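You operate a simulated robot arm through the tools that you are given. There is no shell and no other tool. Be economical: measure what you need, move in short steps, check, and stop when the job is done.

The job below is to be done with a simulated robot arm. You get a single attempt, and the scene is never put back.

## Task
Clear the yellow rewind bobbin off the spindle marked 95 REV and give the green one a single run there.
Fine: yellow one to the empty cell of the tray; the green one back to its own cell after. Set down upright: yellow rewind bobbin, what you pick out.
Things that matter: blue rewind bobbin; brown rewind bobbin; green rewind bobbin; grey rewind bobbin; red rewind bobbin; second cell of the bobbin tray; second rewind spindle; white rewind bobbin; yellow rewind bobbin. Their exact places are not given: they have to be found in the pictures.

Only the result counts: the job must be done as asked and must still hold three seconds after the hand-in. Knocking over, shifting, dropping, spilling or breaking anything else fails it.

## Robot
A 6-joint arm with a two-finger gripper on a trunk, on a base that drives. Base frame: it is fixed to the floor where the robot stands at the start and does not move with it; the origin is under the middle of the robot, x ahead of it, y to its left, z up. Readings come in m, degrees, newtons and seconds.
It reaches about 1.298 m from its shoulder. Its first joint turns from -149.0 to 149.0 degrees. Places, roughly: blue rewind bobbin (8x8x11 cm) [0.7, 0.1, 0.9]; second cell of the bobbin tray [0.7, 0, 0.8]; second rewind spindle [0.5, -0.3, 0.8]. Payload 1.57 kg.
The TCP is the grasp point between the finger pads, 0.021 m short of the fingertips. In the tool frame z runs along the fingers and y along their closing line. Largest opening 0.07 m; the body of the gripper starts 0.05 m behind the TCP.
Orientation is that of the tool frame in the base frame, as a unit quaternion [x, y, z, w]. With the fingers straight down and closing along the base's y, the tool's x points along the base's -x, its y along +y and its z along -z.

## Interface
- The arm moves only by the tool servo_tool. Its argument "increments" is a list of rows, each a list of 7 numbers: the shift along the tool's x, y, z in m, then the turn, a rotation vector about the tool's x, y, z in degrees, then the gripper command, from -1 (shut) to 1 (fully open), values between in proportion. In form: [[x, y, z, rx, ry, rz, grip], ...]. A call has 1 to 8 rows; each row shifts and turns the commanded pose from where the row before left it, along the tool's axes as they then stand. Each row takes 0.2 s and may step no farther than 0.05 m and 8.6 degrees from the row before; otherwise, or with a gripper value out of range, the whole call is refused. Where a pose cannot be reached the arm comes as near as it can. A force on the tool above 40 N (or 10 N above the force at the start of the call, whichever is more), or a blocked arm, ends the call early, and 0.2 s more pass. Each finger halts on what it meets, pressing with about 30 N; the grip force reading is that of the motor and also rises with nothing between the fingers. The clock runs only during rows and for 0.2 s after the last one: add rows that do not move to give the fingers time. It gives the time, the measured TCP pose, the force on the tool (base axes), the opening and the grip force at its end, in the units of the frame above (readings bear some noise), with the torque about the TCP (base axes, N m) and any sound that the robot's microphone picked up.
- Cameras (640 x 400 px; columns grow to the right, rows downward): "scene" is now at [0.0205, 0.1047, 1.7541]; the picture's right is [-0.62, -0.78, 0.00], its down [-0.54, 0.43, -0.73] and it looks along [0.57, -0.45, -0.69] (base axes); focal length 256 px, centre (320, 200). "wrist" rides on the gripper at [0.079, 0.004, -0.081] in the tool frame; the picture's right is [-0.05, 1.00, 0.00], its down [-0.67, -0.04, -0.74] and it looks along [-0.74, -0.04, 0.67] (tool axes); focal length 256 px, centre (320, 200).
- snapshot(camera): a new picture of that camera. It takes no simulated time.
- raise_lower(by): slides the trunk up (or, below 0, down) by that many m; the arm and the scene camera ride with it, the base frame stays. It gives what a move gives, with no picture.
- steer(legs): drives the robot by 1 to 6 legs, each [ahead, turn to the left] in m and degrees, along the robot's own axes; the way and the turn of a leg run together, so that a leg with both is an arc; at most 1.5 m and 180 degrees a leg. The arm and the cameras ride along, it lands a little off, and it stops where it bumps. It gives what a move gives.
- turn_head(pan, tilt): turns the head with the scene camera to pan (to the left, within 155 degrees either way) and tilt (down, from -29 to 69), counted from straight ahead of the robot. It gives what a move gives.
- probe_pixels(camera, pixels): for up to 12 pixels [column, row] of the newest picture of that camera ("zoom" is the newest enlarged one), the place [x, y, z] in the base frame of the surface seen there, good to about 0.002 m. It takes no simulated time.
- enlarge(camera, box): a new picture of the part [left, top, right, bottom] of that camera's present view, enlarged. It takes no simulated time.
- close_job(): hands the job in; it is judged then, once.

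Go step by step. Measure first, check grasps and placings, and put right what went wrong. The budget is 80 turns and 48 pictures, counting those below and the enlarged ones. Unless the task says otherwise, let go and move clear before handing in, and close with one line.

The tools are called as name(argument=value, ...) on one line, values as JSON. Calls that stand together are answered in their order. servo_tool: Moves the arm, as the interface text tells. Its arguments: {"type":"object","properties":{"increments":{"type":"array","items":{"type":"array","items":{"type":"number"}}}},"required":["increments"]} The other tools are called the same way: raise_lower (by) slides the trunk up or down; steer (legs) drives the base; turn_head (pan, tilt) turns the head that bears the scene camera; snapshot (camera) takes a picture; probe_pixels (camera, pixels) gives the place of the surface under pixels of a picture; enlarge (camera, box) takes an enlarged picture of a part of a camera's view; close_job () hands the job in.

At the start:

```text
time: 0.0
ee_pos: [0.7582, -0.1951, 1.0855]
orientation: [-0.003, 1.0, 0.0, 0.0]
force: [-0.2, -0.3, 0.0]
ft_torque: [0.04, 0.01, 0.0]
width: 0.0702
gripper_force: 0.1
trunk travel left (down, up): [-0.767, 0.203]
robot x, y, heading: [0.0025, -0.0129, -0.1]
head pan, tilt: [-38.4, 43.3]
```

scene: 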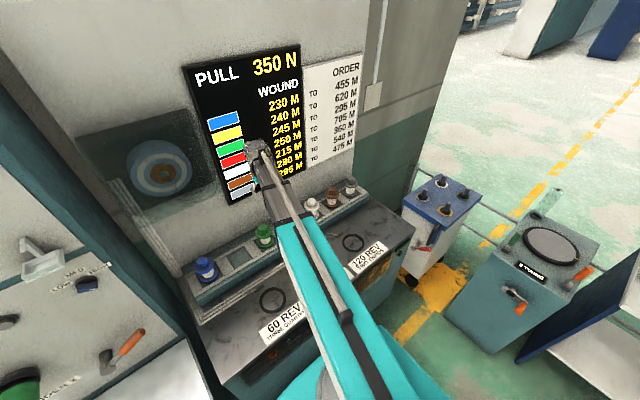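
wrist: 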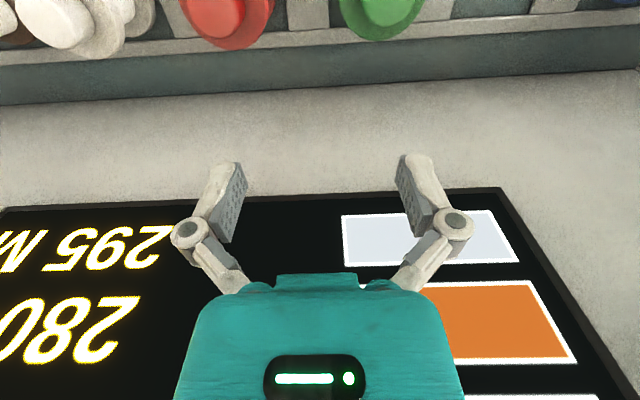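

The scene picture shows the tray with bobbins, the spindles 60 REV and 120 REV, and the arm hiding the middle one. I'll enlarge the tray/spindle area to read it.

enlarge(camera="scene", box=[180, 160, 420, 360])

enlarge(camera="scene", box=[180, 40, 370, 210])

```text
2.00 times, centred on (300, 260) of scene
```

zoom: 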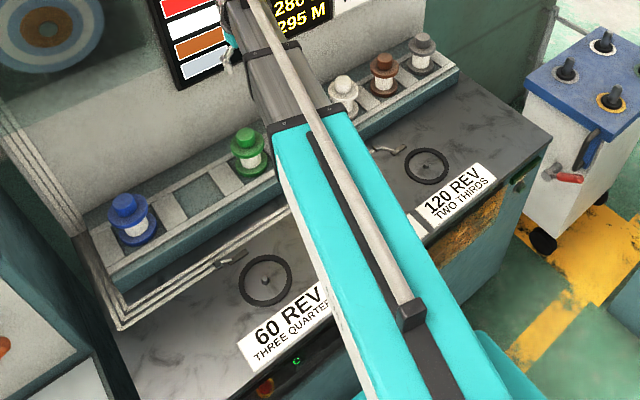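

```text
2.35 times, centred on (275, 125) of scene
```

zoom: 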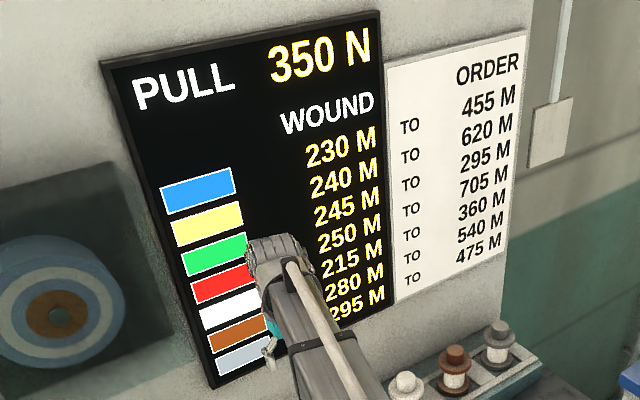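

The middle spindle (95 REV) is hidden by the arm. I'll pull the hand back and to the left, high up, to see it.

servo_tool(increments=[[0.05, 0, -0.02, 0, 0, 0, 1], [0.05, 0.03, 0, 0, 0, 0, 1], [0.03, 0.04, 0, 0, 0, 0, 1], [0, 0.05, 0, 0, 0, 0, 1], [0, 0.05, 0, 0, 0, 0, 1], [0, 0.05, 0, 0, 0, 0, 1], [0, 0.05, 0, 0, 0, 0, 1], [0, 0.05, 0, 0, 0, 0, 1]])

snapshot(camera="scene")

snapshot(camera="wrist")

```text
refused: row 1 steps farther than a row can; nothing moved
```

```text
43 pictures are left
```

scene: 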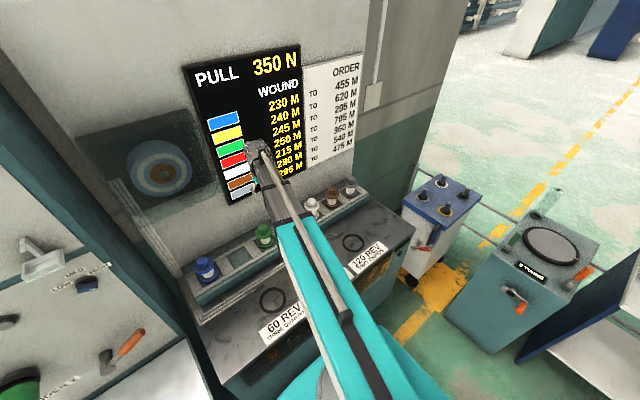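

```text
42 pictures are left
```

wrist: 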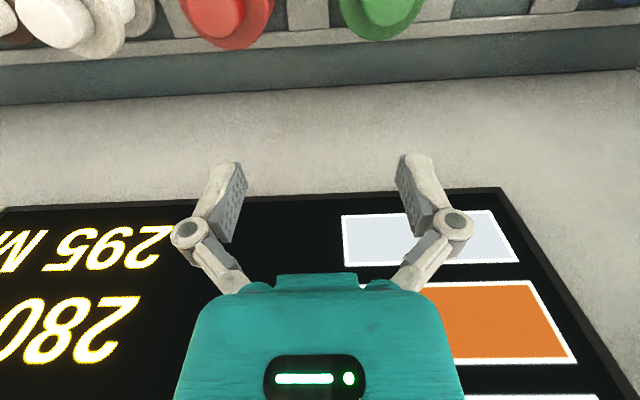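

The row was too long by a hair; I'll redo it within limits.

servo_tool(increments=[[0.045, 0, -0.01, 0, 0, 0, 1], [0.045, 0.02, 0, 0, 0, 0, 1], [0.03, 0.038, 0, 0, 0, 0, 1], [0, 0.049, 0, 0, 0, 0, 1], [0, 0.049, 0, 0, 0, 0, 1], [0, 0.049, 0, 0, 0, 0, 1], [0, 0.049, 0, 0, 0, 0, 1], [0, 0.049, 0, 0, 0, 0, 1]])

snapshot(camera="scene")

```text
time: 1.8
ee_pos: [0.6316, 0.1089, 1.0859]
orientation: [-0.001, 1.0, 0.0, 0.0]
force: [0.1, -0.6, -0.1]
ft_torque: [0.02, -0.01, 0.01]
width: 0.0698
gripper_force: 0.0
out of reach, approached as far as the arm can: row 1
trunk travel left (down, up): [-0.767, 0.203]
robot x, y, heading: [-0.0006, -0.0174, -0.1]
head pan, tilt: [-38.4, 43.3]
```

```text
41 pictures are left
```

scene: 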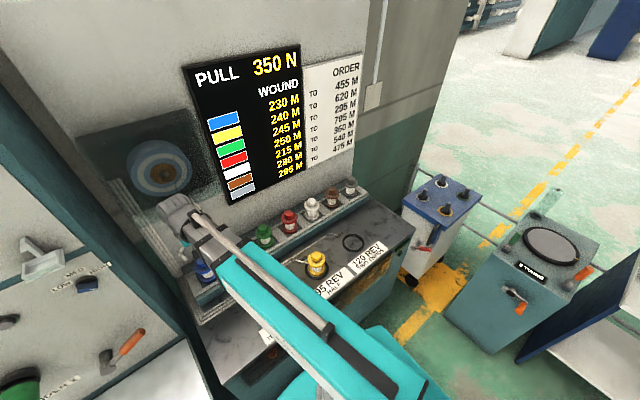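

Now the yellow bobbin is visible around (316,262) on the middle spindle. Enlarge for detail.

enlarge(camera="scene", box=[235, 175, 415, 305])

```text
3.08 times, centred on (325, 240) of scene
```

zoom: 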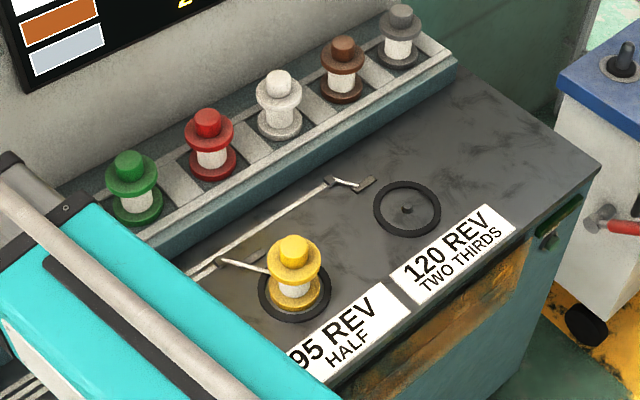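

Probe the key geometry: green knob/flange, yellow top/flange, ring, swing arm, tray.

probe_pixels(camera="zoom", pixels=[[293, 247], [293, 268], [294, 290], [296, 304], [262, 268], [222, 264], [330, 182], [368, 185], [408, 209], [405, 240], [355, 186], [350, 225]])

probe_pixels(camera="zoom", pixels=[[130, 158], [131, 180], [138, 203], [137, 220], [208, 117], [278, 78], [343, 43], [401, 11], [250, 150], [177, 180], [230, 215], [210, 245]])

enlarge(camera="scene", box=[285, 225, 365, 275])

```text
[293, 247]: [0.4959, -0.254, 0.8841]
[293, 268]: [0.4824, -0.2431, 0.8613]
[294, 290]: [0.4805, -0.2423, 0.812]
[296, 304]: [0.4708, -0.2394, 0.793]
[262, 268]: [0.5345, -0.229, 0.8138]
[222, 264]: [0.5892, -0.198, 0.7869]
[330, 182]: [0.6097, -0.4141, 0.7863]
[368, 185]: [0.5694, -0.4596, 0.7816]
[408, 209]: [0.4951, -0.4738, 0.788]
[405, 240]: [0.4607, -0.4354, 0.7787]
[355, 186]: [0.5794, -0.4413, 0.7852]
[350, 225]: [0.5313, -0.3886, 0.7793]
```

```text
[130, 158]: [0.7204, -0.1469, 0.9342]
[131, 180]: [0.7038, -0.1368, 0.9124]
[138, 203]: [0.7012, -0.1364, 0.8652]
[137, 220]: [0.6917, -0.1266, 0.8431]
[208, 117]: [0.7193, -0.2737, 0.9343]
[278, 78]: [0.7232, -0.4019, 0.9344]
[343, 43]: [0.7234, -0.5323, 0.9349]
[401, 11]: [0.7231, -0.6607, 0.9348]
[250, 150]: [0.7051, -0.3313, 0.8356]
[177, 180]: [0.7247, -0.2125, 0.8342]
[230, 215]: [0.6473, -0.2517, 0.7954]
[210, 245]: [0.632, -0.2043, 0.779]
```

```text
8.00 times, centred on (325, 250) of scene
```

zoom: 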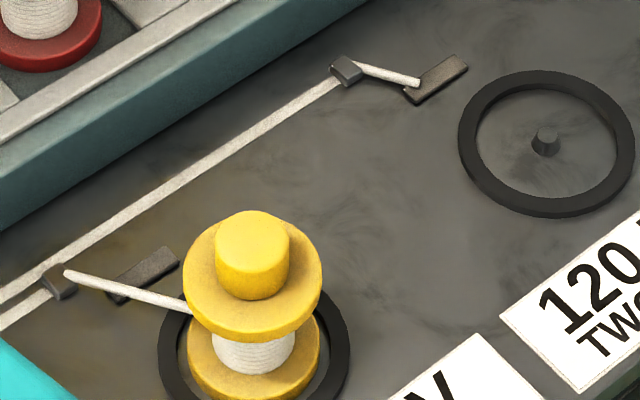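

The yellow knob top is near (252,235) in the 8x picture and the swing arm/thread goes to it. Probe the knob and the guide.

probe_pixels(camera="zoom", pixels=[[252, 215], [252, 238], [222, 232], [284, 232], [252, 290], [200, 280], [310, 270], [150, 290], [60, 280], [145, 270], [545, 132], [545, 205]])

servo_tool(increments=[[0.02, -0.045, 0, 0, 0, 0, 1], [0.02, -0.045, 0, 0, 0, 0, 1], [0.02, -0.045, 0, 0, 0, 0, 1], [0.02, -0.045, 0, 0, 0, 0, 1], [0.02, -0.045, 0, 0, 0, 0, 1], [0.02, -0.045, 0, 0, 0, 0, 1], [0.015, -0.045, 0, 0, 0, 0, 1], [0, -0.045, 0, 0, 0, 0, 1]])

snapshot(camera="wrist")

snapshot(camera="scene")

```text
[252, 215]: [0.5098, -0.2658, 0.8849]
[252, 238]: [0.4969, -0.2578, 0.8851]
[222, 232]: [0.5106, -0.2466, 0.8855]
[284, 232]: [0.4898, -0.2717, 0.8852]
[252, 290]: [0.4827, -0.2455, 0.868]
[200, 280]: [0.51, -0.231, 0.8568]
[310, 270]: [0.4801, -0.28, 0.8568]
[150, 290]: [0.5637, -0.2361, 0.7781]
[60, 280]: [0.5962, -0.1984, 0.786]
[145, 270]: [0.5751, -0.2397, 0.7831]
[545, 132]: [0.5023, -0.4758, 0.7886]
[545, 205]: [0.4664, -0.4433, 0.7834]
```

```text
time: 3.6
ee_pos: [0.5045, -0.2546, 1.0856]
orientation: [-0.003, 1.0, 0.0, 0.001]
force: [-0.6, -0.5, -0.2]
ft_torque: [0.01, 0.0, 0.0]
width: 0.0702
gripper_force: 0.1
trunk travel left (down, up): [-0.767, 0.203]
robot x, y, heading: [0.002, -0.0109, -0.0]
head pan, tilt: [-38.4, 43.3]
```

```text
38 pictures are left
```

wrist: 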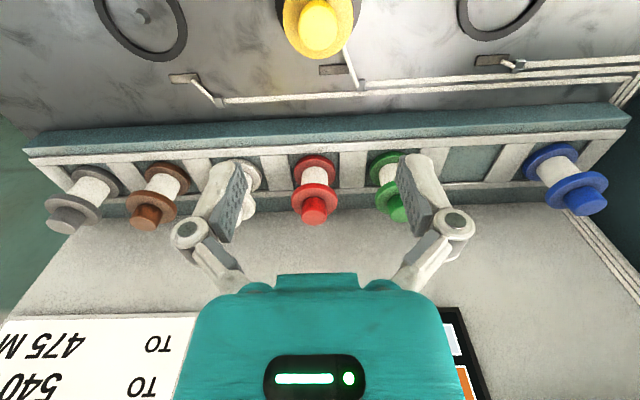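

```text
37 pictures are left
```

scene: 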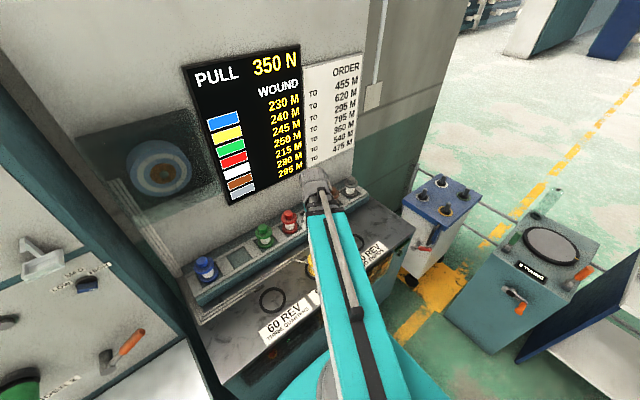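

The wrist camera shows all three spindles with their little levers. Enlarge the lever zone, and the front panel from the scene camera.

enlarge(camera="wrist", box=[260, 0, 420, 100])

enlarge(camera="scene", box=[200, 270, 360, 400])

```text
4.00 times, centred on (340, 50) of wrist
```

zoom: 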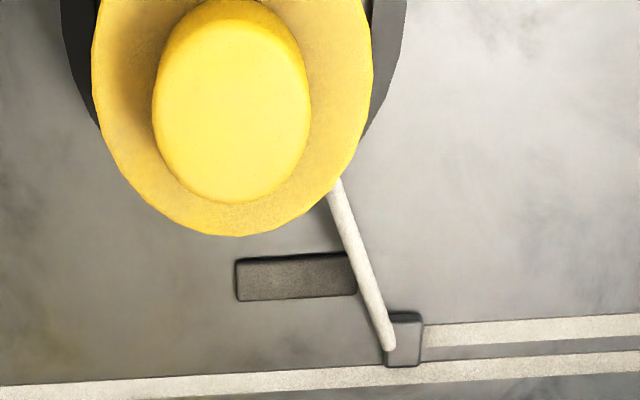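

```text
3.08 times, centred on (280, 335) of scene
```

zoom: 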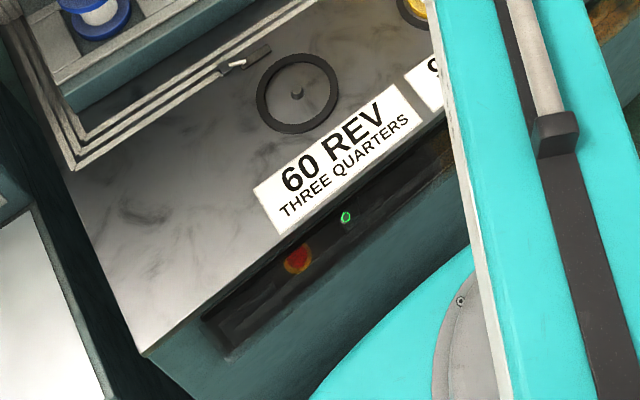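

The thread rests automatically on the seated bobbin and on a clip when idle, so seating seems to trigger the run. I'll descend above the yellow knob (0.50,-0.257) and check.

servo_tool(increments=[[0.0045, -0.002, 0.045, 0, 0, 0, 1], [0, 0, 0.045, 0, 0, 0, 1], [0, 0, 0.045, 0, 0, 0, 1], [0, 0, 0.02, 0, 0, 0, 1]])

snapshot(camera="wrist")

```text
time: 4.6
ee_pos: [0.4996, -0.2547, 1.0857]
orientation: [-0.003, 1.0, 0.001, 0.0]
force: [0.2, 0.7, -0.2]
ft_torque: [-0.01, 0.02, 0.01]
width: 0.07
gripper_force: 0.0
out of reach, approached as far as the arm can: row 1, 2, 3, 4
trunk travel left (down, up): [-0.767, 0.203]
robot x, y, heading: [-0.0021, -0.0135, -0.1]
head pan, tilt: [-38.4, 43.3]
```

```text
34 pictures are left
```

wrist: 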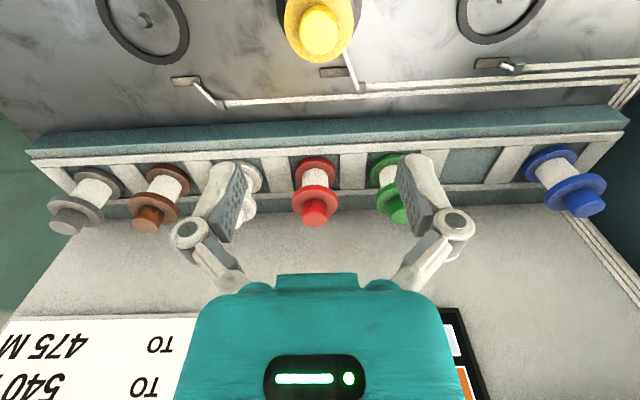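

Down is out of reach at this trunk height, so I'll lower the trunk, keeping fingers above the knob (0.885).

raise_lower(by=-0.1)

snapshot(camera="wrist")

```text
time: 5.9
ee_pos: [0.4989, -0.2552, 0.9847]
orientation: [-0.004, 1.0, 0.0, 0.0]
force: [0.6, 0.1, 0.8]
ft_torque: [0.03, 0.01, -0.02]
width: 0.0704
gripper_force: 0.0
trunk travel left (down, up): [-0.667, 0.303]
robot x, y, heading: [-0.0001, -0.0151, 0.0]
head pan, tilt: [-38.4, 43.3]
```

```text
33 pictures are left
```

wrist: 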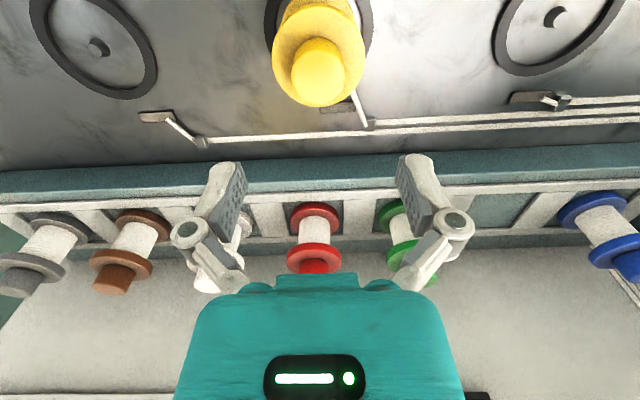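

Knob top now about (319,70). Probe its edges and the empty pins/cells.

probe_pixels(camera="wrist", pixels=[[318, 48], [296, 65], [342, 65], [318, 72], [98, 42], [555, 12], [470, 205], [540, 205], [505, 198], [505, 222]])

servo_tool(increments=[[0, -0.0015, 0.03, 0, 0, 0, 1]])

```text
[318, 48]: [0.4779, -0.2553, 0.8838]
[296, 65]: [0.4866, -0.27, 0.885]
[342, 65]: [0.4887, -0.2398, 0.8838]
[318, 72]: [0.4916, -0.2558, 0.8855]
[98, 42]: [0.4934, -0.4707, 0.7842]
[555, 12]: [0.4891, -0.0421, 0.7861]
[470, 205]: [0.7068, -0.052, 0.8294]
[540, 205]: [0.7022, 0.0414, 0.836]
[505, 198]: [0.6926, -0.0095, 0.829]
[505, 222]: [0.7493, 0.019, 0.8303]
```

```text
time: 6.3
ee_pos: [0.4999, -0.256, 0.9853]
orientation: [-0.003, 1.0, 0.001, -0.001]
force: [-0.2, -0.6, 1.0]
ft_torque: [-0.03, -0.03, -0.01]
width: 0.0699
gripper_force: 0.2
out of reach, approached as far as the arm can: row 1
trunk travel left (down, up): [-0.667, 0.303]
robot x, y, heading: [0.0023, -0.0115, -0.1]
head pan, tilt: [-38.4, 43.3]
```

Knob centre ≈ (0.495,-0.2555), top 0.885, flange 0.857. I'll fix x, then use the trunk to descend to TCP ≈0.882.

servo_tool(increments=[[0.0045, 0, -0.002, 0, 0, 0, 1], [0, 0, 0, 0, 0, 0, 1]])

raise_lower(by=-0.06)

snapshot(camera="wrist")

```text
time: 6.9
ee_pos: [0.4945, -0.2545, 0.9858]
orientation: [-0.002, 1.0, 0.0, 0.0]
force: [0.5, -0.3, 0.7]
ft_torque: [0.03, 0.02, -0.02]
width: 0.0699
gripper_force: 0.0
trunk travel left (down, up): [-0.667, 0.303]
robot x, y, heading: [0.0023, -0.0156, 0.0]
head pan, tilt: [-38.4, 43.3]
```

```text
time: 7.9
ee_pos: [0.495, -0.255, 0.9248]
orientation: [-0.002, 1.0, 0.0, 0.0]
force: [-0.2, 1.2, 0.0]
ft_torque: [0.02, -0.02, 0.0]
width: 0.0698
gripper_force: 0.1
trunk travel left (down, up): [-0.607, 0.363]
robot x, y, heading: [-0.0024, -0.0109, -0.2]
head pan, tilt: [-38.4, 43.3]
```

```text
32 pictures are left
```

wrist: 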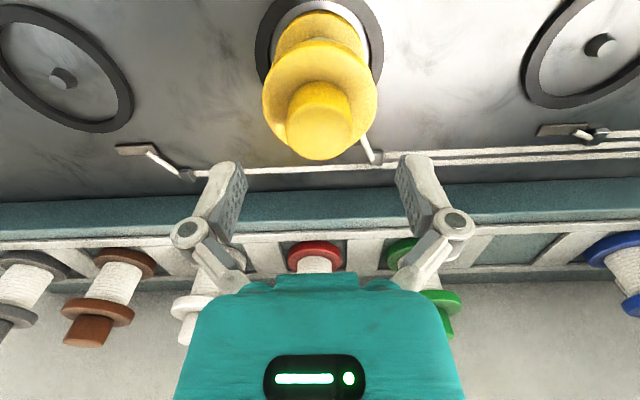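

Knob lies centrally between the fingers. Descend 0.042 and close.

raise_lower(by=-0.042)

servo_tool(increments=[[0, 0, 0, 0, 0, 0, -1], [0, 0, 0, 0, 0, 0, -1], [0, 0, 0, 0, 0, 0, -1], [0, 0, 0, 0, 0, 0, -1], [0, 0, 0, 0, 0, 0, -1]])

snapshot(camera="wrist")

```text
time: 8.8
ee_pos: [0.495, -0.2567, 0.8834]
orientation: [-0.002, 1.0, 0.0, 0.0]
force: [-0.7, -0.1, 0.5]
ft_torque: [-0.01, 0.02, 0.03]
width: 0.0697
gripper_force: 0.2
trunk travel left (down, up): [-0.565, 0.405]
robot x, y, heading: [-0.0017, -0.0099, -0.4]
head pan, tilt: [-38.4, 43.3]
```

```text
time: 10.0
ee_pos: [0.4954, -0.2559, 0.8834]
orientation: [-0.002, 1.0, 0.001, -0.001]
force: [-0.3, -0.8, 5.7]
ft_torque: [-0.07, -0.04, 0.0]
width: 0.0358
gripper_force: 30.0
trunk travel left (down, up): [-0.565, 0.405]
robot x, y, heading: [-0.0007, -0.0164, -0.2]
head pan, tilt: [-38.4, 43.3]
```

```text
31 pictures are left
```

wrist: 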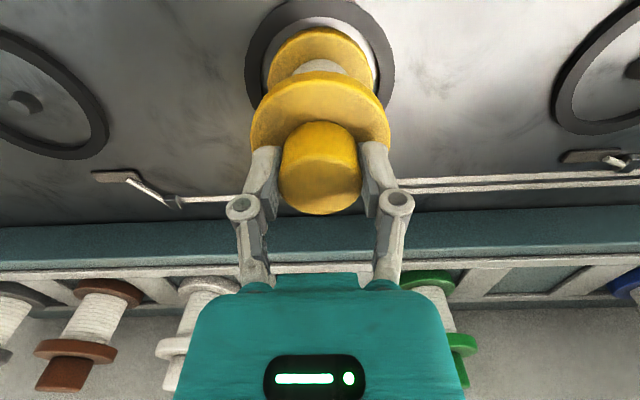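

Gripped at 35.8 mm. Lift by the trunk and check it comes along.

raise_lower(by=0.03)

raise_lower(by=0.17)

snapshot(camera="wrist")

snapshot(camera="scene")

```text
time: 10.7
ee_pos: [0.4951, -0.2558, 0.9133]
orientation: [-0.003, 1.0, -0.001, -0.001]
force: [-0.2, -0.2, -3.3]
ft_torque: [-0.02, 0.02, 0.0]
width: 0.0357
gripper_force: 29.6
trunk travel left (down, up): [-0.595, 0.375]
robot x, y, heading: [-0.0014, -0.0142, -0.4]
head pan, tilt: [-38.4, 43.3]
```

```text
time: 12.7
ee_pos: [0.4938, -0.2557, 1.0836]
orientation: [-0.002, 1.0, 0.0, 0.0]
force: [-0.5, 0.1, -3.7]
ft_torque: [-0.04, -0.01, 0.0]
width: 0.0359
gripper_force: 30.6
trunk travel left (down, up): [-0.765, 0.205]
robot x, y, heading: [0.0032, -0.0138, -0.2]
head pan, tilt: [-38.4, 43.3]
```

```text
30 pictures are left
```

wrist: 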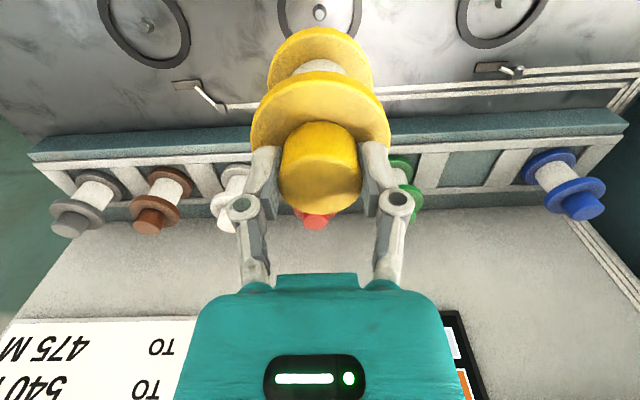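

```text
29 pictures are left
```

scene: 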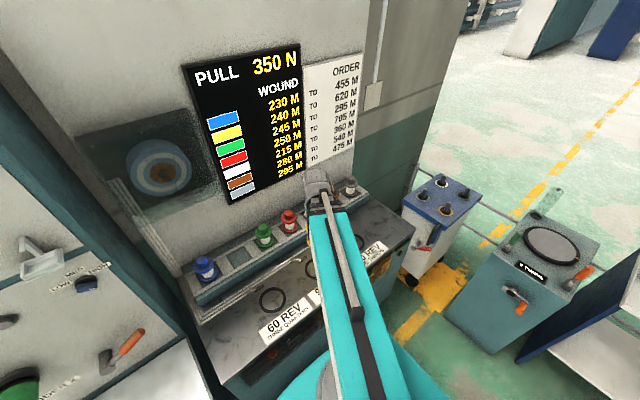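

Yellow is lifted. Now locate cell 2 precisely: enlarge wrist view around (470,165).

enlarge(camera="wrist", box=[390, 120, 550, 220])

```text
4.00 times, centred on (470, 170) of wrist
```

zoom: 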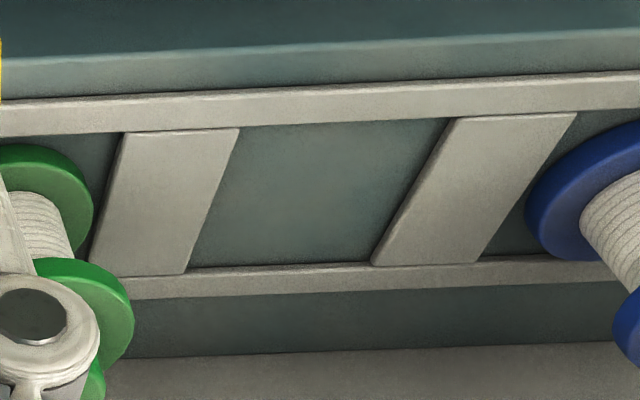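

probe_pixels(camera="zoom", pixels=[[245, 140], [435, 128], [200, 258], [362, 255], [330, 120], [280, 270], [330, 132], [280, 258], [225, 195], [205, 195], [405, 195], [425, 190]])

```text
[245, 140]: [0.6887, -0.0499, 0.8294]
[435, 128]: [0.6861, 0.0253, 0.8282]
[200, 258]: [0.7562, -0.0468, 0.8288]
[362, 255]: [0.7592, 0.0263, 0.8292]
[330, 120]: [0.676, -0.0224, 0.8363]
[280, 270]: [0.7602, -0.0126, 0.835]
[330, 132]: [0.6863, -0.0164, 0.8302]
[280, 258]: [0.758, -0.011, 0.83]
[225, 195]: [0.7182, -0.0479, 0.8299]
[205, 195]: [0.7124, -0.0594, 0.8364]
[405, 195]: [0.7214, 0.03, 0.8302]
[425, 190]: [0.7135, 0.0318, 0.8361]
```

Probe the now uncovered 95 pin at (319,12) to learn the bobbin's offset in the hand.

enlarge(camera="wrist", box=[240, 0, 400, 100])

servo_tool(increments=[[-0.01, 0.045, 0, 0, 0, 0, -1], [-0.01, 0.045, 0, 0, 0, 0, -1], [-0.01, 0.045, 0, 0, 0, 0, -1], [-0.01, 0.045, 0, 0, 0, 0, -1], [0, 0.045, 0, 0, 0, 0, -1], [0, 0.02, 0, 0, 0, 0, -1], [0, 0, 0, 0, 0, 0, -1]])

snapshot(camera="wrist")

```text
4.00 times, centred on (320, 50) of wrist
```

zoom: 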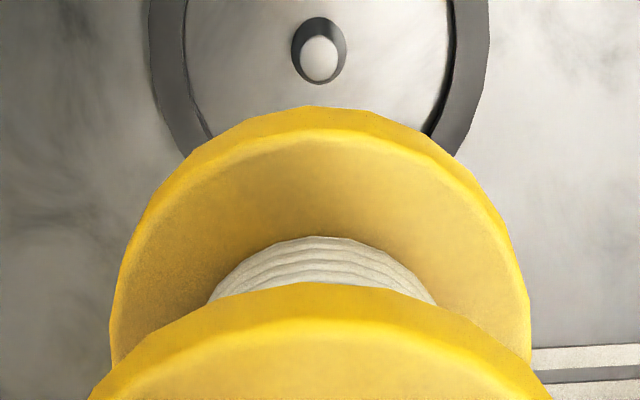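

```text
time: 14.2
ee_pos: [0.5369, -0.0086, 1.0834]
orientation: [-0.003, 1.0, 0.0, -0.002]
force: [-0.2, -0.4, -2.8]
ft_torque: [0.0, -0.01, 0.03]
width: 0.0357
gripper_force: 30.1
out of reach, approached as far as the arm can: row 5
trunk travel left (down, up): [-0.765, 0.205]
robot x, y, heading: [0.0024, -0.0135, -0.2]
head pan, tilt: [-38.4, 43.3]
```

```text
26 pictures are left
```

wrist: 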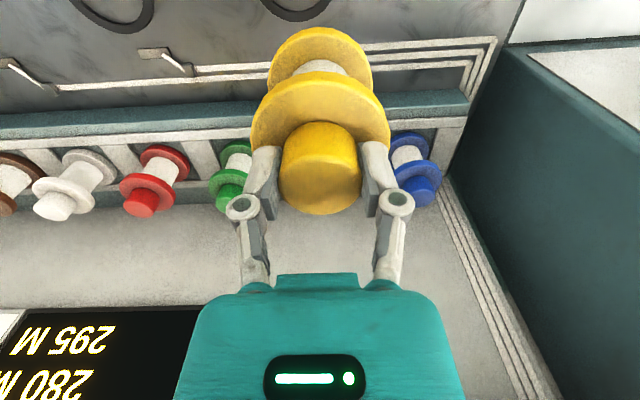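

Probe the pin in that zoom picture (320,58), ring edges, and the cell's neighbours in the newest wrist picture.

probe_pixels(camera="zoom", pixels=[[320, 45], [320, 70], [305, 60], [336, 60], [190, 60], [448, 60]])

probe_pixels(camera="wrist", pixels=[[228, 192], [242, 192], [215, 192], [422, 190], [410, 190], [436, 190], [162, 195], [140, 203], [224, 160], [252, 155], [400, 150], [430, 145]])

```text
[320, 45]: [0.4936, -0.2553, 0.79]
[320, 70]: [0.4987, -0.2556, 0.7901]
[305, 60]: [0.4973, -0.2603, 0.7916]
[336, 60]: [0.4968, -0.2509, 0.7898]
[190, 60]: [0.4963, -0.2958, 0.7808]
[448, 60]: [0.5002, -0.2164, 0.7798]
```

```text
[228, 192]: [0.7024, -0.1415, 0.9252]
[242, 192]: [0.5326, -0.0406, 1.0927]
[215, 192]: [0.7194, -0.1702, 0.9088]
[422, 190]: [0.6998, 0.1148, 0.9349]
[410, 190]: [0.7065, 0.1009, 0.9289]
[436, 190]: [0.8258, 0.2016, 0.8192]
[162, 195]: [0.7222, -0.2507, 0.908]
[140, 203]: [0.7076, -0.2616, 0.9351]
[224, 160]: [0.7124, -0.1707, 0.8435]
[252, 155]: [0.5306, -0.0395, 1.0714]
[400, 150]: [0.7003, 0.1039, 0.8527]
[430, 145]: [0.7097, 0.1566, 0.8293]
```

Bobbin sits +2 mm in x in the hand. I need cell 2's y centre more exactly; enlarge the tray from here.

servo_tool(increments=[[0, -0.045, 0, 0, 0, 0, -1], [0, -0.045, 0, 0, 0, 0, -1], [0, -0.02, 0, 0, 0, 0, -1], [0, 0, 0, 0, 0, 0, -1]])

enlarge(camera="wrist", box=[360, 100, 520, 200])

```text
time: 15.2
ee_pos: [0.5391, -0.1202, 1.0827]
orientation: [-0.003, 1.0, 0.0, 0.0]
force: [0.5, 0.2, -2.6]
ft_torque: [-0.03, -0.01, -0.02]
width: 0.0356
gripper_force: 29.8
trunk travel left (down, up): [-0.765, 0.205]
robot x, y, heading: [-0.0013, -0.0138, -0.4]
head pan, tilt: [-38.4, 43.3]
```

```text
4.00 times, centred on (440, 150) of wrist
```

zoom: 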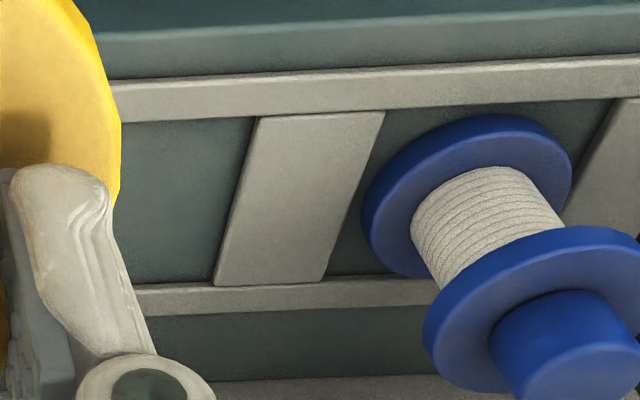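

probe_pixels(camera="zoom", pixels=[[246, 180], [352, 200], [228, 275], [324, 270], [264, 125], [376, 120], [222, 200], [600, 180], [180, 272], [180, 290], [180, 115], [180, 127]])

```text
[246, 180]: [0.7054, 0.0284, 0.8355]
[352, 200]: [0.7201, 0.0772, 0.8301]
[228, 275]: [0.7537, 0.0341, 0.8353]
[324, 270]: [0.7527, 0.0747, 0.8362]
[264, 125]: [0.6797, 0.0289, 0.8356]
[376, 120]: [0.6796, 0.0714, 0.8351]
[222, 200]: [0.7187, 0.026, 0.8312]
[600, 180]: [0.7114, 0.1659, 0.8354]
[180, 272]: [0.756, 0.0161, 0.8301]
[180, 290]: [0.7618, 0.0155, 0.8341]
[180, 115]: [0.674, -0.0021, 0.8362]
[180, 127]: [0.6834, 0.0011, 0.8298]
```

Cell 2 floor spans y -0.054..0.029, x 0.680..0.759: centre (0.720,-0.012). Move the hand above it at TCP (0.718,-0.012).

servo_tool(increments=[[0, 0.045, 0, 0, 0, 0, -1], [0, 0.045, 0, 0, 0, 0, -1], [-0.02, 0.018, 0, 0, 0, 0, -1], [-0.04, 0, 0, 0, 0, 0, -1], [-0.04, 0, 0, 0, 0, 0, -1], [-0.04, 0, 0, 0, 0, 0, -1], [-0.039, 0, 0, 0, 0, 0, -1], [0, 0, 0, 0, 0, 0, -1]])

```text
time: 16.9
ee_pos: [0.7079, -0.0124, 1.0842]
orientation: [-0.004, 1.0, 0.0, -0.006]
force: [-6.9, -0.2, -5.1]
ft_torque: [-0.02, -0.51, 0.11]
width: 0.0355
gripper_force: 29.9
trunk travel left (down, up): [-0.765, 0.205]
robot x, y, heading: [0.0007, -0.0152, 0.0]
head pan, tilt: [-38.4, 43.3]
stopped in row 8: the force on the tool passed its limit at 67 N (the readings are from after the stop); the commanded pose is now the measured one
```

Something was met at x≈0.71 (force -x). Look before going on.

snapshot(camera="wrist")

snapshot(camera="scene")

```text
24 pictures are left
```

wrist: 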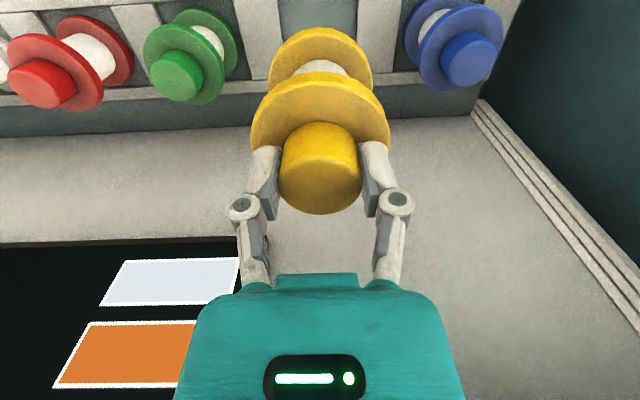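

```text
23 pictures are left
```

scene: 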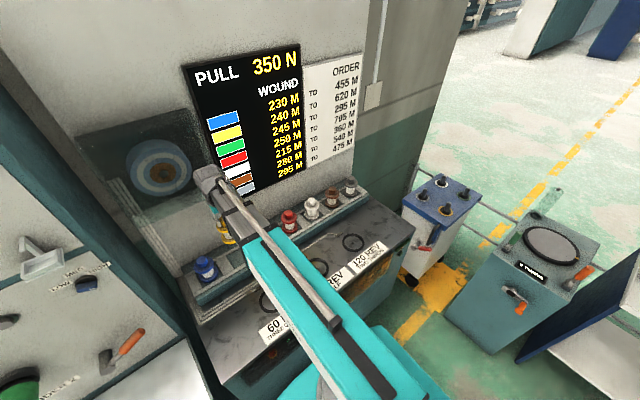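

probe_pixels(camera="scene", pixels=[[160, 172], [150, 150], [187, 165], [196, 178], [207, 172], [230, 140], [225, 165], [236, 205], [180, 200], [222, 182], [205, 195], [215, 150]])

probe_pixels(camera="wrist", pixels=[[320, 240], [150, 180], [150, 260], [500, 200], [220, 250], [420, 260], [320, 275]])

enlarge(camera="scene", box=[140, 110, 300, 310])

```text
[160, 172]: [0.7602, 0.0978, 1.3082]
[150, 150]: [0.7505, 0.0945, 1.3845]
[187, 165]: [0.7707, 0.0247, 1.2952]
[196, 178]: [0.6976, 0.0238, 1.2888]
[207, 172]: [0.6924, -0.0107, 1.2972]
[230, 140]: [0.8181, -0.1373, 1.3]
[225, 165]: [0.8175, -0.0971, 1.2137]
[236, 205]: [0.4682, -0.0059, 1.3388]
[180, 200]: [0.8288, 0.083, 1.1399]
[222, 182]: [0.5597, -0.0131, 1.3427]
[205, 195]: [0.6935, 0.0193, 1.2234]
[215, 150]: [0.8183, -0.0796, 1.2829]
```

```text
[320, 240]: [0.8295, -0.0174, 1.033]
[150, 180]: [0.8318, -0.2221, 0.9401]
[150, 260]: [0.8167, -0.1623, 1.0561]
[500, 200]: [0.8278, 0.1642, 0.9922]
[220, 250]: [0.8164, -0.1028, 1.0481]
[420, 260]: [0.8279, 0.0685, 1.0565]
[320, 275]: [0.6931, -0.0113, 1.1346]
```

```text
2.00 times, centred on (220, 210) of scene
```

zoom: 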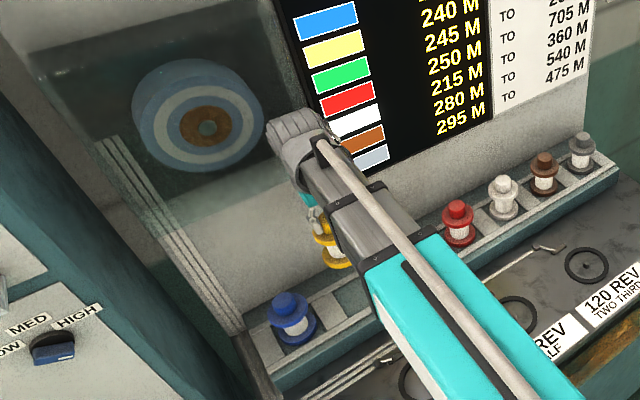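

The wrist top (z≈1.29) met the glass-fronted box on the wall at x≈0.77. I'll back off a little, lower so the wrist passes below the box, then go forward between green and blue.

servo_tool(increments=[[0.04, 0, 0, 0, 0, 0, -1], [0, 0, 0, 0, 0, 0, -1]])

raise_lower(by=-0.115)

enlarge(camera="scene", box=[80, 60, 320, 260])

```text
time: 17.5
ee_pos: [0.6707, -0.0129, 1.0838]
orientation: [-0.004, 1.0, 0.0, -0.006]
force: [-0.4, -0.6, -2.7]
ft_torque: [0.01, -0.02, 0.01]
width: 0.0358
gripper_force: 29.9
trunk travel left (down, up): [-0.765, 0.205]
robot x, y, heading: [-0.0031, -0.0167, 0.1]
head pan, tilt: [-38.4, 43.3]
```

```text
time: 18.9
ee_pos: [0.669, -0.0127, 0.9676]
orientation: [-0.003, 1.0, 0.0, -0.006]
force: [0.1, 0.0, -2.5]
ft_torque: [0.01, 0.0, 0.01]
width: 0.0358
gripper_force: 30.1
trunk travel left (down, up): [-0.65, 0.32]
robot x, y, heading: [0.0027, -0.0148, 0.1]
head pan, tilt: [-38.4, 43.3]
```

```text
2.00 times, centred on (200, 160) of scene
```

zoom: 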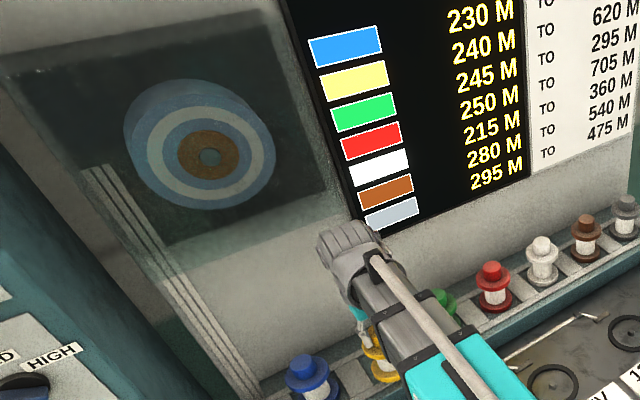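

probe_pixels(camera="zoom", pixels=[[250, 225], [250, 250], [250, 280], [280, 320], [310, 190], [320, 220], [200, 240], [200, 280], [345, 200], [355, 220], [345, 235], [270, 380]])

```text
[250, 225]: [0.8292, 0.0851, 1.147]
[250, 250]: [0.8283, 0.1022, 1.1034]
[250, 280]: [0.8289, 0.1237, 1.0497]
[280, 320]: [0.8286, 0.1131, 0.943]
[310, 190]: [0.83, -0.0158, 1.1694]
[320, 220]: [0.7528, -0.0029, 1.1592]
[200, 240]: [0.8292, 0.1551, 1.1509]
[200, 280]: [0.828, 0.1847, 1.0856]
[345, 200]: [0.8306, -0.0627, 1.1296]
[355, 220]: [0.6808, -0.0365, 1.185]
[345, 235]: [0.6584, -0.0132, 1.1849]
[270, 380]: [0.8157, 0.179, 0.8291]
```

probe_pixels(camera="zoom", pixels=[[325, 238], [322, 245], [330, 265], [335, 232], [345, 227], [365, 223], [355, 265], [360, 310], [338, 285], [240, 150], [150, 80], [60, 100]])

servo_tool(increments=[[-0.02, 0, 0, 0, 0, 0, -1], [-0.015, 0, 0, 0, 0, 0, -1], [0, 0, 0, 0, 0, 0, -1]])

```text
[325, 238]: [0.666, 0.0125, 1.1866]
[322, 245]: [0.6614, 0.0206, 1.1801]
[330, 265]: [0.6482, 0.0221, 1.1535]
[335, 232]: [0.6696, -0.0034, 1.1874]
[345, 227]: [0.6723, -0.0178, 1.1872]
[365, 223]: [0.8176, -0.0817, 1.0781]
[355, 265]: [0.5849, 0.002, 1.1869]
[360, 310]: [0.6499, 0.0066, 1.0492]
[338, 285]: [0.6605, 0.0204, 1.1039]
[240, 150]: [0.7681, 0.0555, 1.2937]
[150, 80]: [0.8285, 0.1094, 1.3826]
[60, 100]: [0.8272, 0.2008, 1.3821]
```

```text
time: 19.8
ee_pos: [0.7039, -0.0125, 0.9679]
orientation: [-0.003, 1.0, 0.0, -0.006]
force: [-0.2, -0.9, -2.5]
ft_torque: [0.03, 0.03, -0.03]
width: 0.0357
gripper_force: 29.2
trunk travel left (down, up): [-0.65, 0.32]
robot x, y, heading: [-0.0013, -0.0172, 0.1]
head pan, tilt: [-38.4, 43.3]
```

Force is quiet at x=0.704; continue the last 14 mm to 0.718.

servo_tool(increments=[[-0.014, 0.0005, 0, 0, 0, 0, -1], [0, 0, 0, 0, 0, 0, -1], [0, 0, 0, 0, 0, 0, -1]])

snapshot(camera="wrist")

```text
time: 20.6
ee_pos: [0.7124, -0.013, 0.9697]
orientation: [-0.004, 1.0, 0.0, -0.005]
force: [-0.4, -0.8, -3.3]
ft_torque: [0.03, 0.04, -0.01]
width: 0.0357
gripper_force: 29.4
trunk travel left (down, up): [-0.65, 0.32]
robot x, y, heading: [-0.0017, -0.0114, -0.2]
head pan, tilt: [-38.4, 43.3]
```

```text
20 pictures are left
```

wrist: 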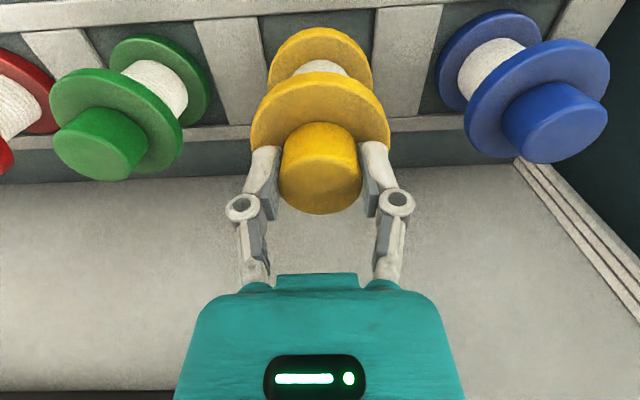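

x lags (0.7124 of 0.718) and z rose 2 mm; check whether the wrist touches something.

enlarge(camera="scene", box=[180, 110, 300, 200])

servo_tool(increments=[[0, 0, 0, 0, 0, 0, -1]])

```text
4.44 times, centred on (240, 155) of scene
```

zoom: 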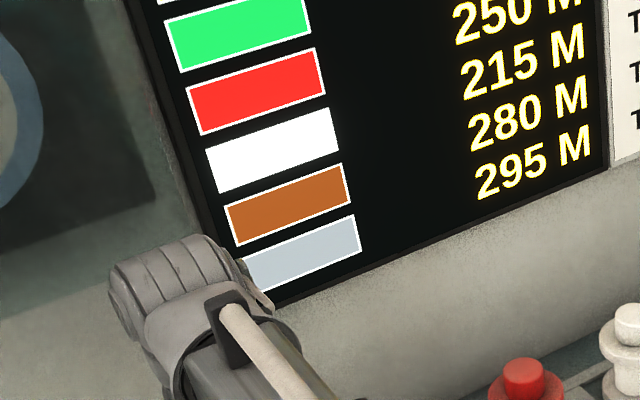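

```text
time: 20.9
ee_pos: [0.712, -0.0124, 0.9697]
orientation: [-0.004, 1.0, 0.0, -0.004]
force: [0.0, -0.5, -3.0]
ft_torque: [0.04, 0.01, 0.01]
width: 0.0359
gripper_force: 30.1
trunk travel left (down, up): [-0.65, 0.32]
robot x, y, heading: [0.0016, -0.0132, -0.1]
head pan, tilt: [-38.4, 43.3]
```

probe_pixels(camera="zoom", pixels=[[118, 275], [140, 262], [180, 247], [212, 240], [235, 265], [240, 285], [160, 290], [112, 300], [95, 290], [230, 250]])

```text
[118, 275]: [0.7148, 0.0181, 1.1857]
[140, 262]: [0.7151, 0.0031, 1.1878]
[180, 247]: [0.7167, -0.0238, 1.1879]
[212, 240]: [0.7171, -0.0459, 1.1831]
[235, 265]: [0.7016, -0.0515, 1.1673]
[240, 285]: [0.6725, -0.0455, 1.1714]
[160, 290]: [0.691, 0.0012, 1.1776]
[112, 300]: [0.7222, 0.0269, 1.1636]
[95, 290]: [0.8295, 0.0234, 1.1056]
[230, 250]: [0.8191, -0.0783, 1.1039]
```

The lower edge of the glass box seems to meet the wrist top (z≈1.188). Back off 1 cm, lower 2 cm more (bobbin bottom stays above the tray lip), then advance.

servo_tool(increments=[[0.012, 0, 0, 0, 0, 0, -1], [0, 0, 0, 0, 0, 0, -1]])

raise_lower(by=-0.022)

servo_tool(increments=[[-0.01, 0, 0, 0, 0, 0, -1], [0, 0, 0, 0, 0, 0, -1], [0, 0, 0, 0, 0, 0, -1]])

```text
time: 21.6
ee_pos: [0.7085, -0.0113, 0.9682]
orientation: [-0.003, 1.0, 0.001, -0.007]
force: [-1.0, -0.4, -3.1]
ft_torque: [0.03, 0.0, -0.02]
width: 0.0359
gripper_force: 30.6
trunk travel left (down, up): [-0.65, 0.32]
robot x, y, heading: [-0.0022, -0.0136, -0.1]
head pan, tilt: [-38.4, 43.3]
```

```text
time: 22.2
ee_pos: [0.7068, -0.011, 0.9465]
orientation: [-0.004, 1.0, 0.0, -0.006]
force: [-0.2, -0.3, -2.0]
ft_torque: [0.0, -0.03, 0.01]
width: 0.0358
gripper_force: 30.0
trunk travel left (down, up): [-0.628, 0.342]
robot x, y, heading: [-0.0019, -0.0121, -0.1]
head pan, tilt: [-38.4, 43.3]
```

```text
time: 23.0
ee_pos: [0.7171, -0.0125, 0.9469]
orientation: [-0.003, 1.0, 0.0, -0.006]
force: [-0.6, 0.3, -3.3]
ft_torque: [-0.01, -0.02, 0.01]
width: 0.0361
gripper_force: 30.4
trunk travel left (down, up): [-0.628, 0.342]
robot x, y, heading: [-0.0012, -0.0122, -0.0]
head pan, tilt: [-38.4, 43.3]
```

Now at (0.717,-0.012,0.947), tracking freely. Check the bottom flange against the cell.

enlarge(camera="wrist", box=[190, 0, 450, 160])

```text
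2.46 times, centred on (320, 80) of wrist
```

zoom: 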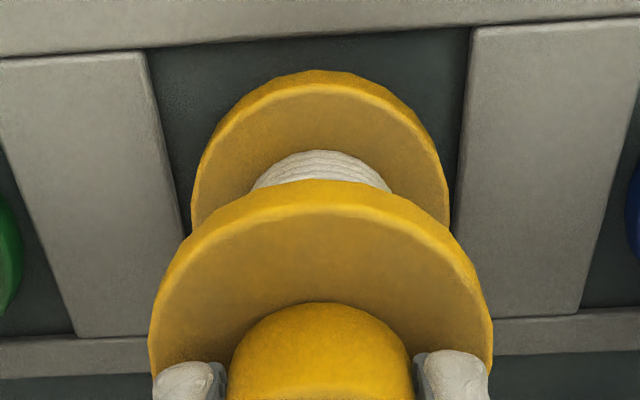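

Centred in the cell laterally. Lower to contact (TCP ≈0.9335).

raise_lower(by=-0.0125)

enlarge(camera="wrist", box=[190, 0, 450, 160])

```text
time: 23.6
ee_pos: [0.7166, -0.0127, 0.9334]
orientation: [-0.004, 1.0, 0.0, -0.006]
force: [-1.1, -0.8, -0.2]
ft_torque: [0.01, 0.0, -0.01]
width: 0.0355
gripper_force: 29.9
trunk travel left (down, up): [-0.615, 0.355]
robot x, y, heading: [0.0007, -0.0112, -0.0]
head pan, tilt: [-38.4, 43.3]
```

```text
2.46 times, centred on (320, 80) of wrist
```

zoom: 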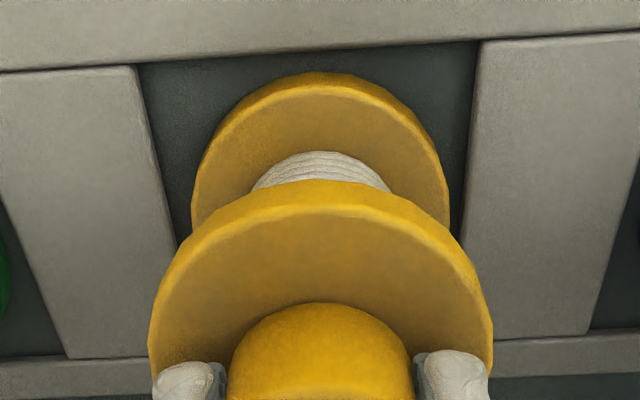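

Weight is off the tool (fz≈0): it stands in the cell. Release and rise by trunk a little, retreating back before going high (glass box).

servo_tool(increments=[[0, 0, 0, 0, 0, 0, 1], [0, 0, 0, 0, 0, 0, 1], [0, 0, 0, 0, 0, 0, 1], [0, 0, 0, 0, 0, 0, 1], [0, 0, 0, 0, 0, 0, 1]])

raise_lower(by=0.03)

snapshot(camera="wrist")

```text
time: 24.8
ee_pos: [0.7168, -0.0119, 0.9339]
orientation: [-0.004, 1.0, 0.0, -0.005]
force: [0.0, -0.3, 0.6]
ft_torque: [0.01, -0.02, 0.0]
width: 0.07
gripper_force: 0.1
trunk travel left (down, up): [-0.615, 0.355]
robot x, y, heading: [-0.0021, -0.0157, -0.2]
head pan, tilt: [-38.4, 43.3]
```

```text
time: 25.6
ee_pos: [0.7151, -0.0104, 0.9653]
orientation: [-0.003, 1.0, 0.0, -0.005]
force: [0.8, 0.2, -0.1]
ft_torque: [-0.01, 0.01, -0.03]
width: 0.07
gripper_force: 0.1
trunk travel left (down, up): [-0.645, 0.325]
robot x, y, heading: [-0.0016, -0.0141, -0.2]
head pan, tilt: [-38.4, 43.3]
```

```text
16 pictures are left
```

wrist: 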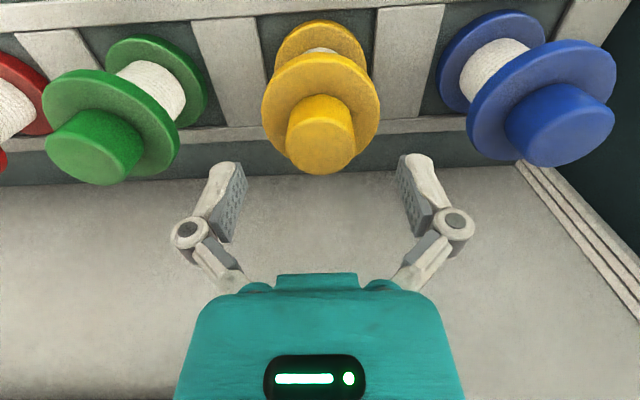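

Yellow stands upright in cell 2. Probe green knob, then move back, over and above green.

probe_pixels(camera="wrist", pixels=[[65, 130], [125, 140], [95, 120], [92, 150], [75, 165], [325, 125], [300, 130], [350, 130]])

servo_tool(increments=[[0.04, 0, -0.01, 0, 0, 0, 1], [0.02, -0.03, -0.01, 0, 0, 0, 1], [0, -0.045, 0, 0, 0, 0, 1], [0, -0.045, 0, 0, 0, 0, 1], [-0.03, -0.0085, 0, 0, 0, 0, 1], [-0.03, 0, 0, 0, 0, 0, 1], [0, 0, 0, 0, 0, 0, 1]])

snapshot(camera="wrist")

```text
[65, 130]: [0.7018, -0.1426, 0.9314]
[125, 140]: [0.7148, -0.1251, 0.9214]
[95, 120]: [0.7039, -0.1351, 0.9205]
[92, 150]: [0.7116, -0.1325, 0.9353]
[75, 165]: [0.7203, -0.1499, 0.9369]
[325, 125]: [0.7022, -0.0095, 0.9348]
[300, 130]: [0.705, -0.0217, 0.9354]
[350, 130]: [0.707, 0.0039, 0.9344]
```

```text
time: 27.2
ee_pos: [0.7196, -0.1405, 0.9632]
orientation: [-0.003, 1.0, 0.0, -0.006]
force: [0.0, 0.5, 0.1]
ft_torque: [-0.01, 0.01, -0.03]
width: 0.0701
gripper_force: 0.1
out of reach, approached as far as the arm can: row 1, 2
trunk travel left (down, up): [-0.645, 0.325]
robot x, y, heading: [-0.0021, -0.0162, -0.3]
head pan, tilt: [-38.4, 43.3]
```

```text
15 pictures are left
```

wrist: 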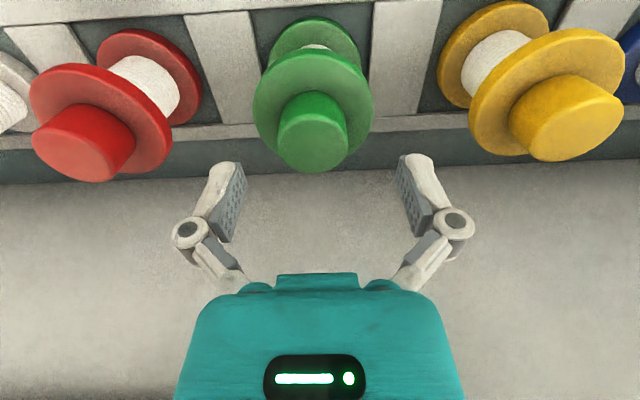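

Nothing disturbed. Green knob top is centred near (313,145); probe its edges.

probe_pixels(camera="wrist", pixels=[[282, 145], [344, 145], [312, 120], [312, 145], [312, 165], [290, 130], [335, 130], [265, 110]])

```text
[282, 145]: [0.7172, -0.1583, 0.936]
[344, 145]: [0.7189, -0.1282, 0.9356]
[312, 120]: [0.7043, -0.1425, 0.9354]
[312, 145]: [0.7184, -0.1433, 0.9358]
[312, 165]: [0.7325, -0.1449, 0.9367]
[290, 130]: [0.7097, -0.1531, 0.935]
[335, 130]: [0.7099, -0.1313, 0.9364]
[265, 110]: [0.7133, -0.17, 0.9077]
```

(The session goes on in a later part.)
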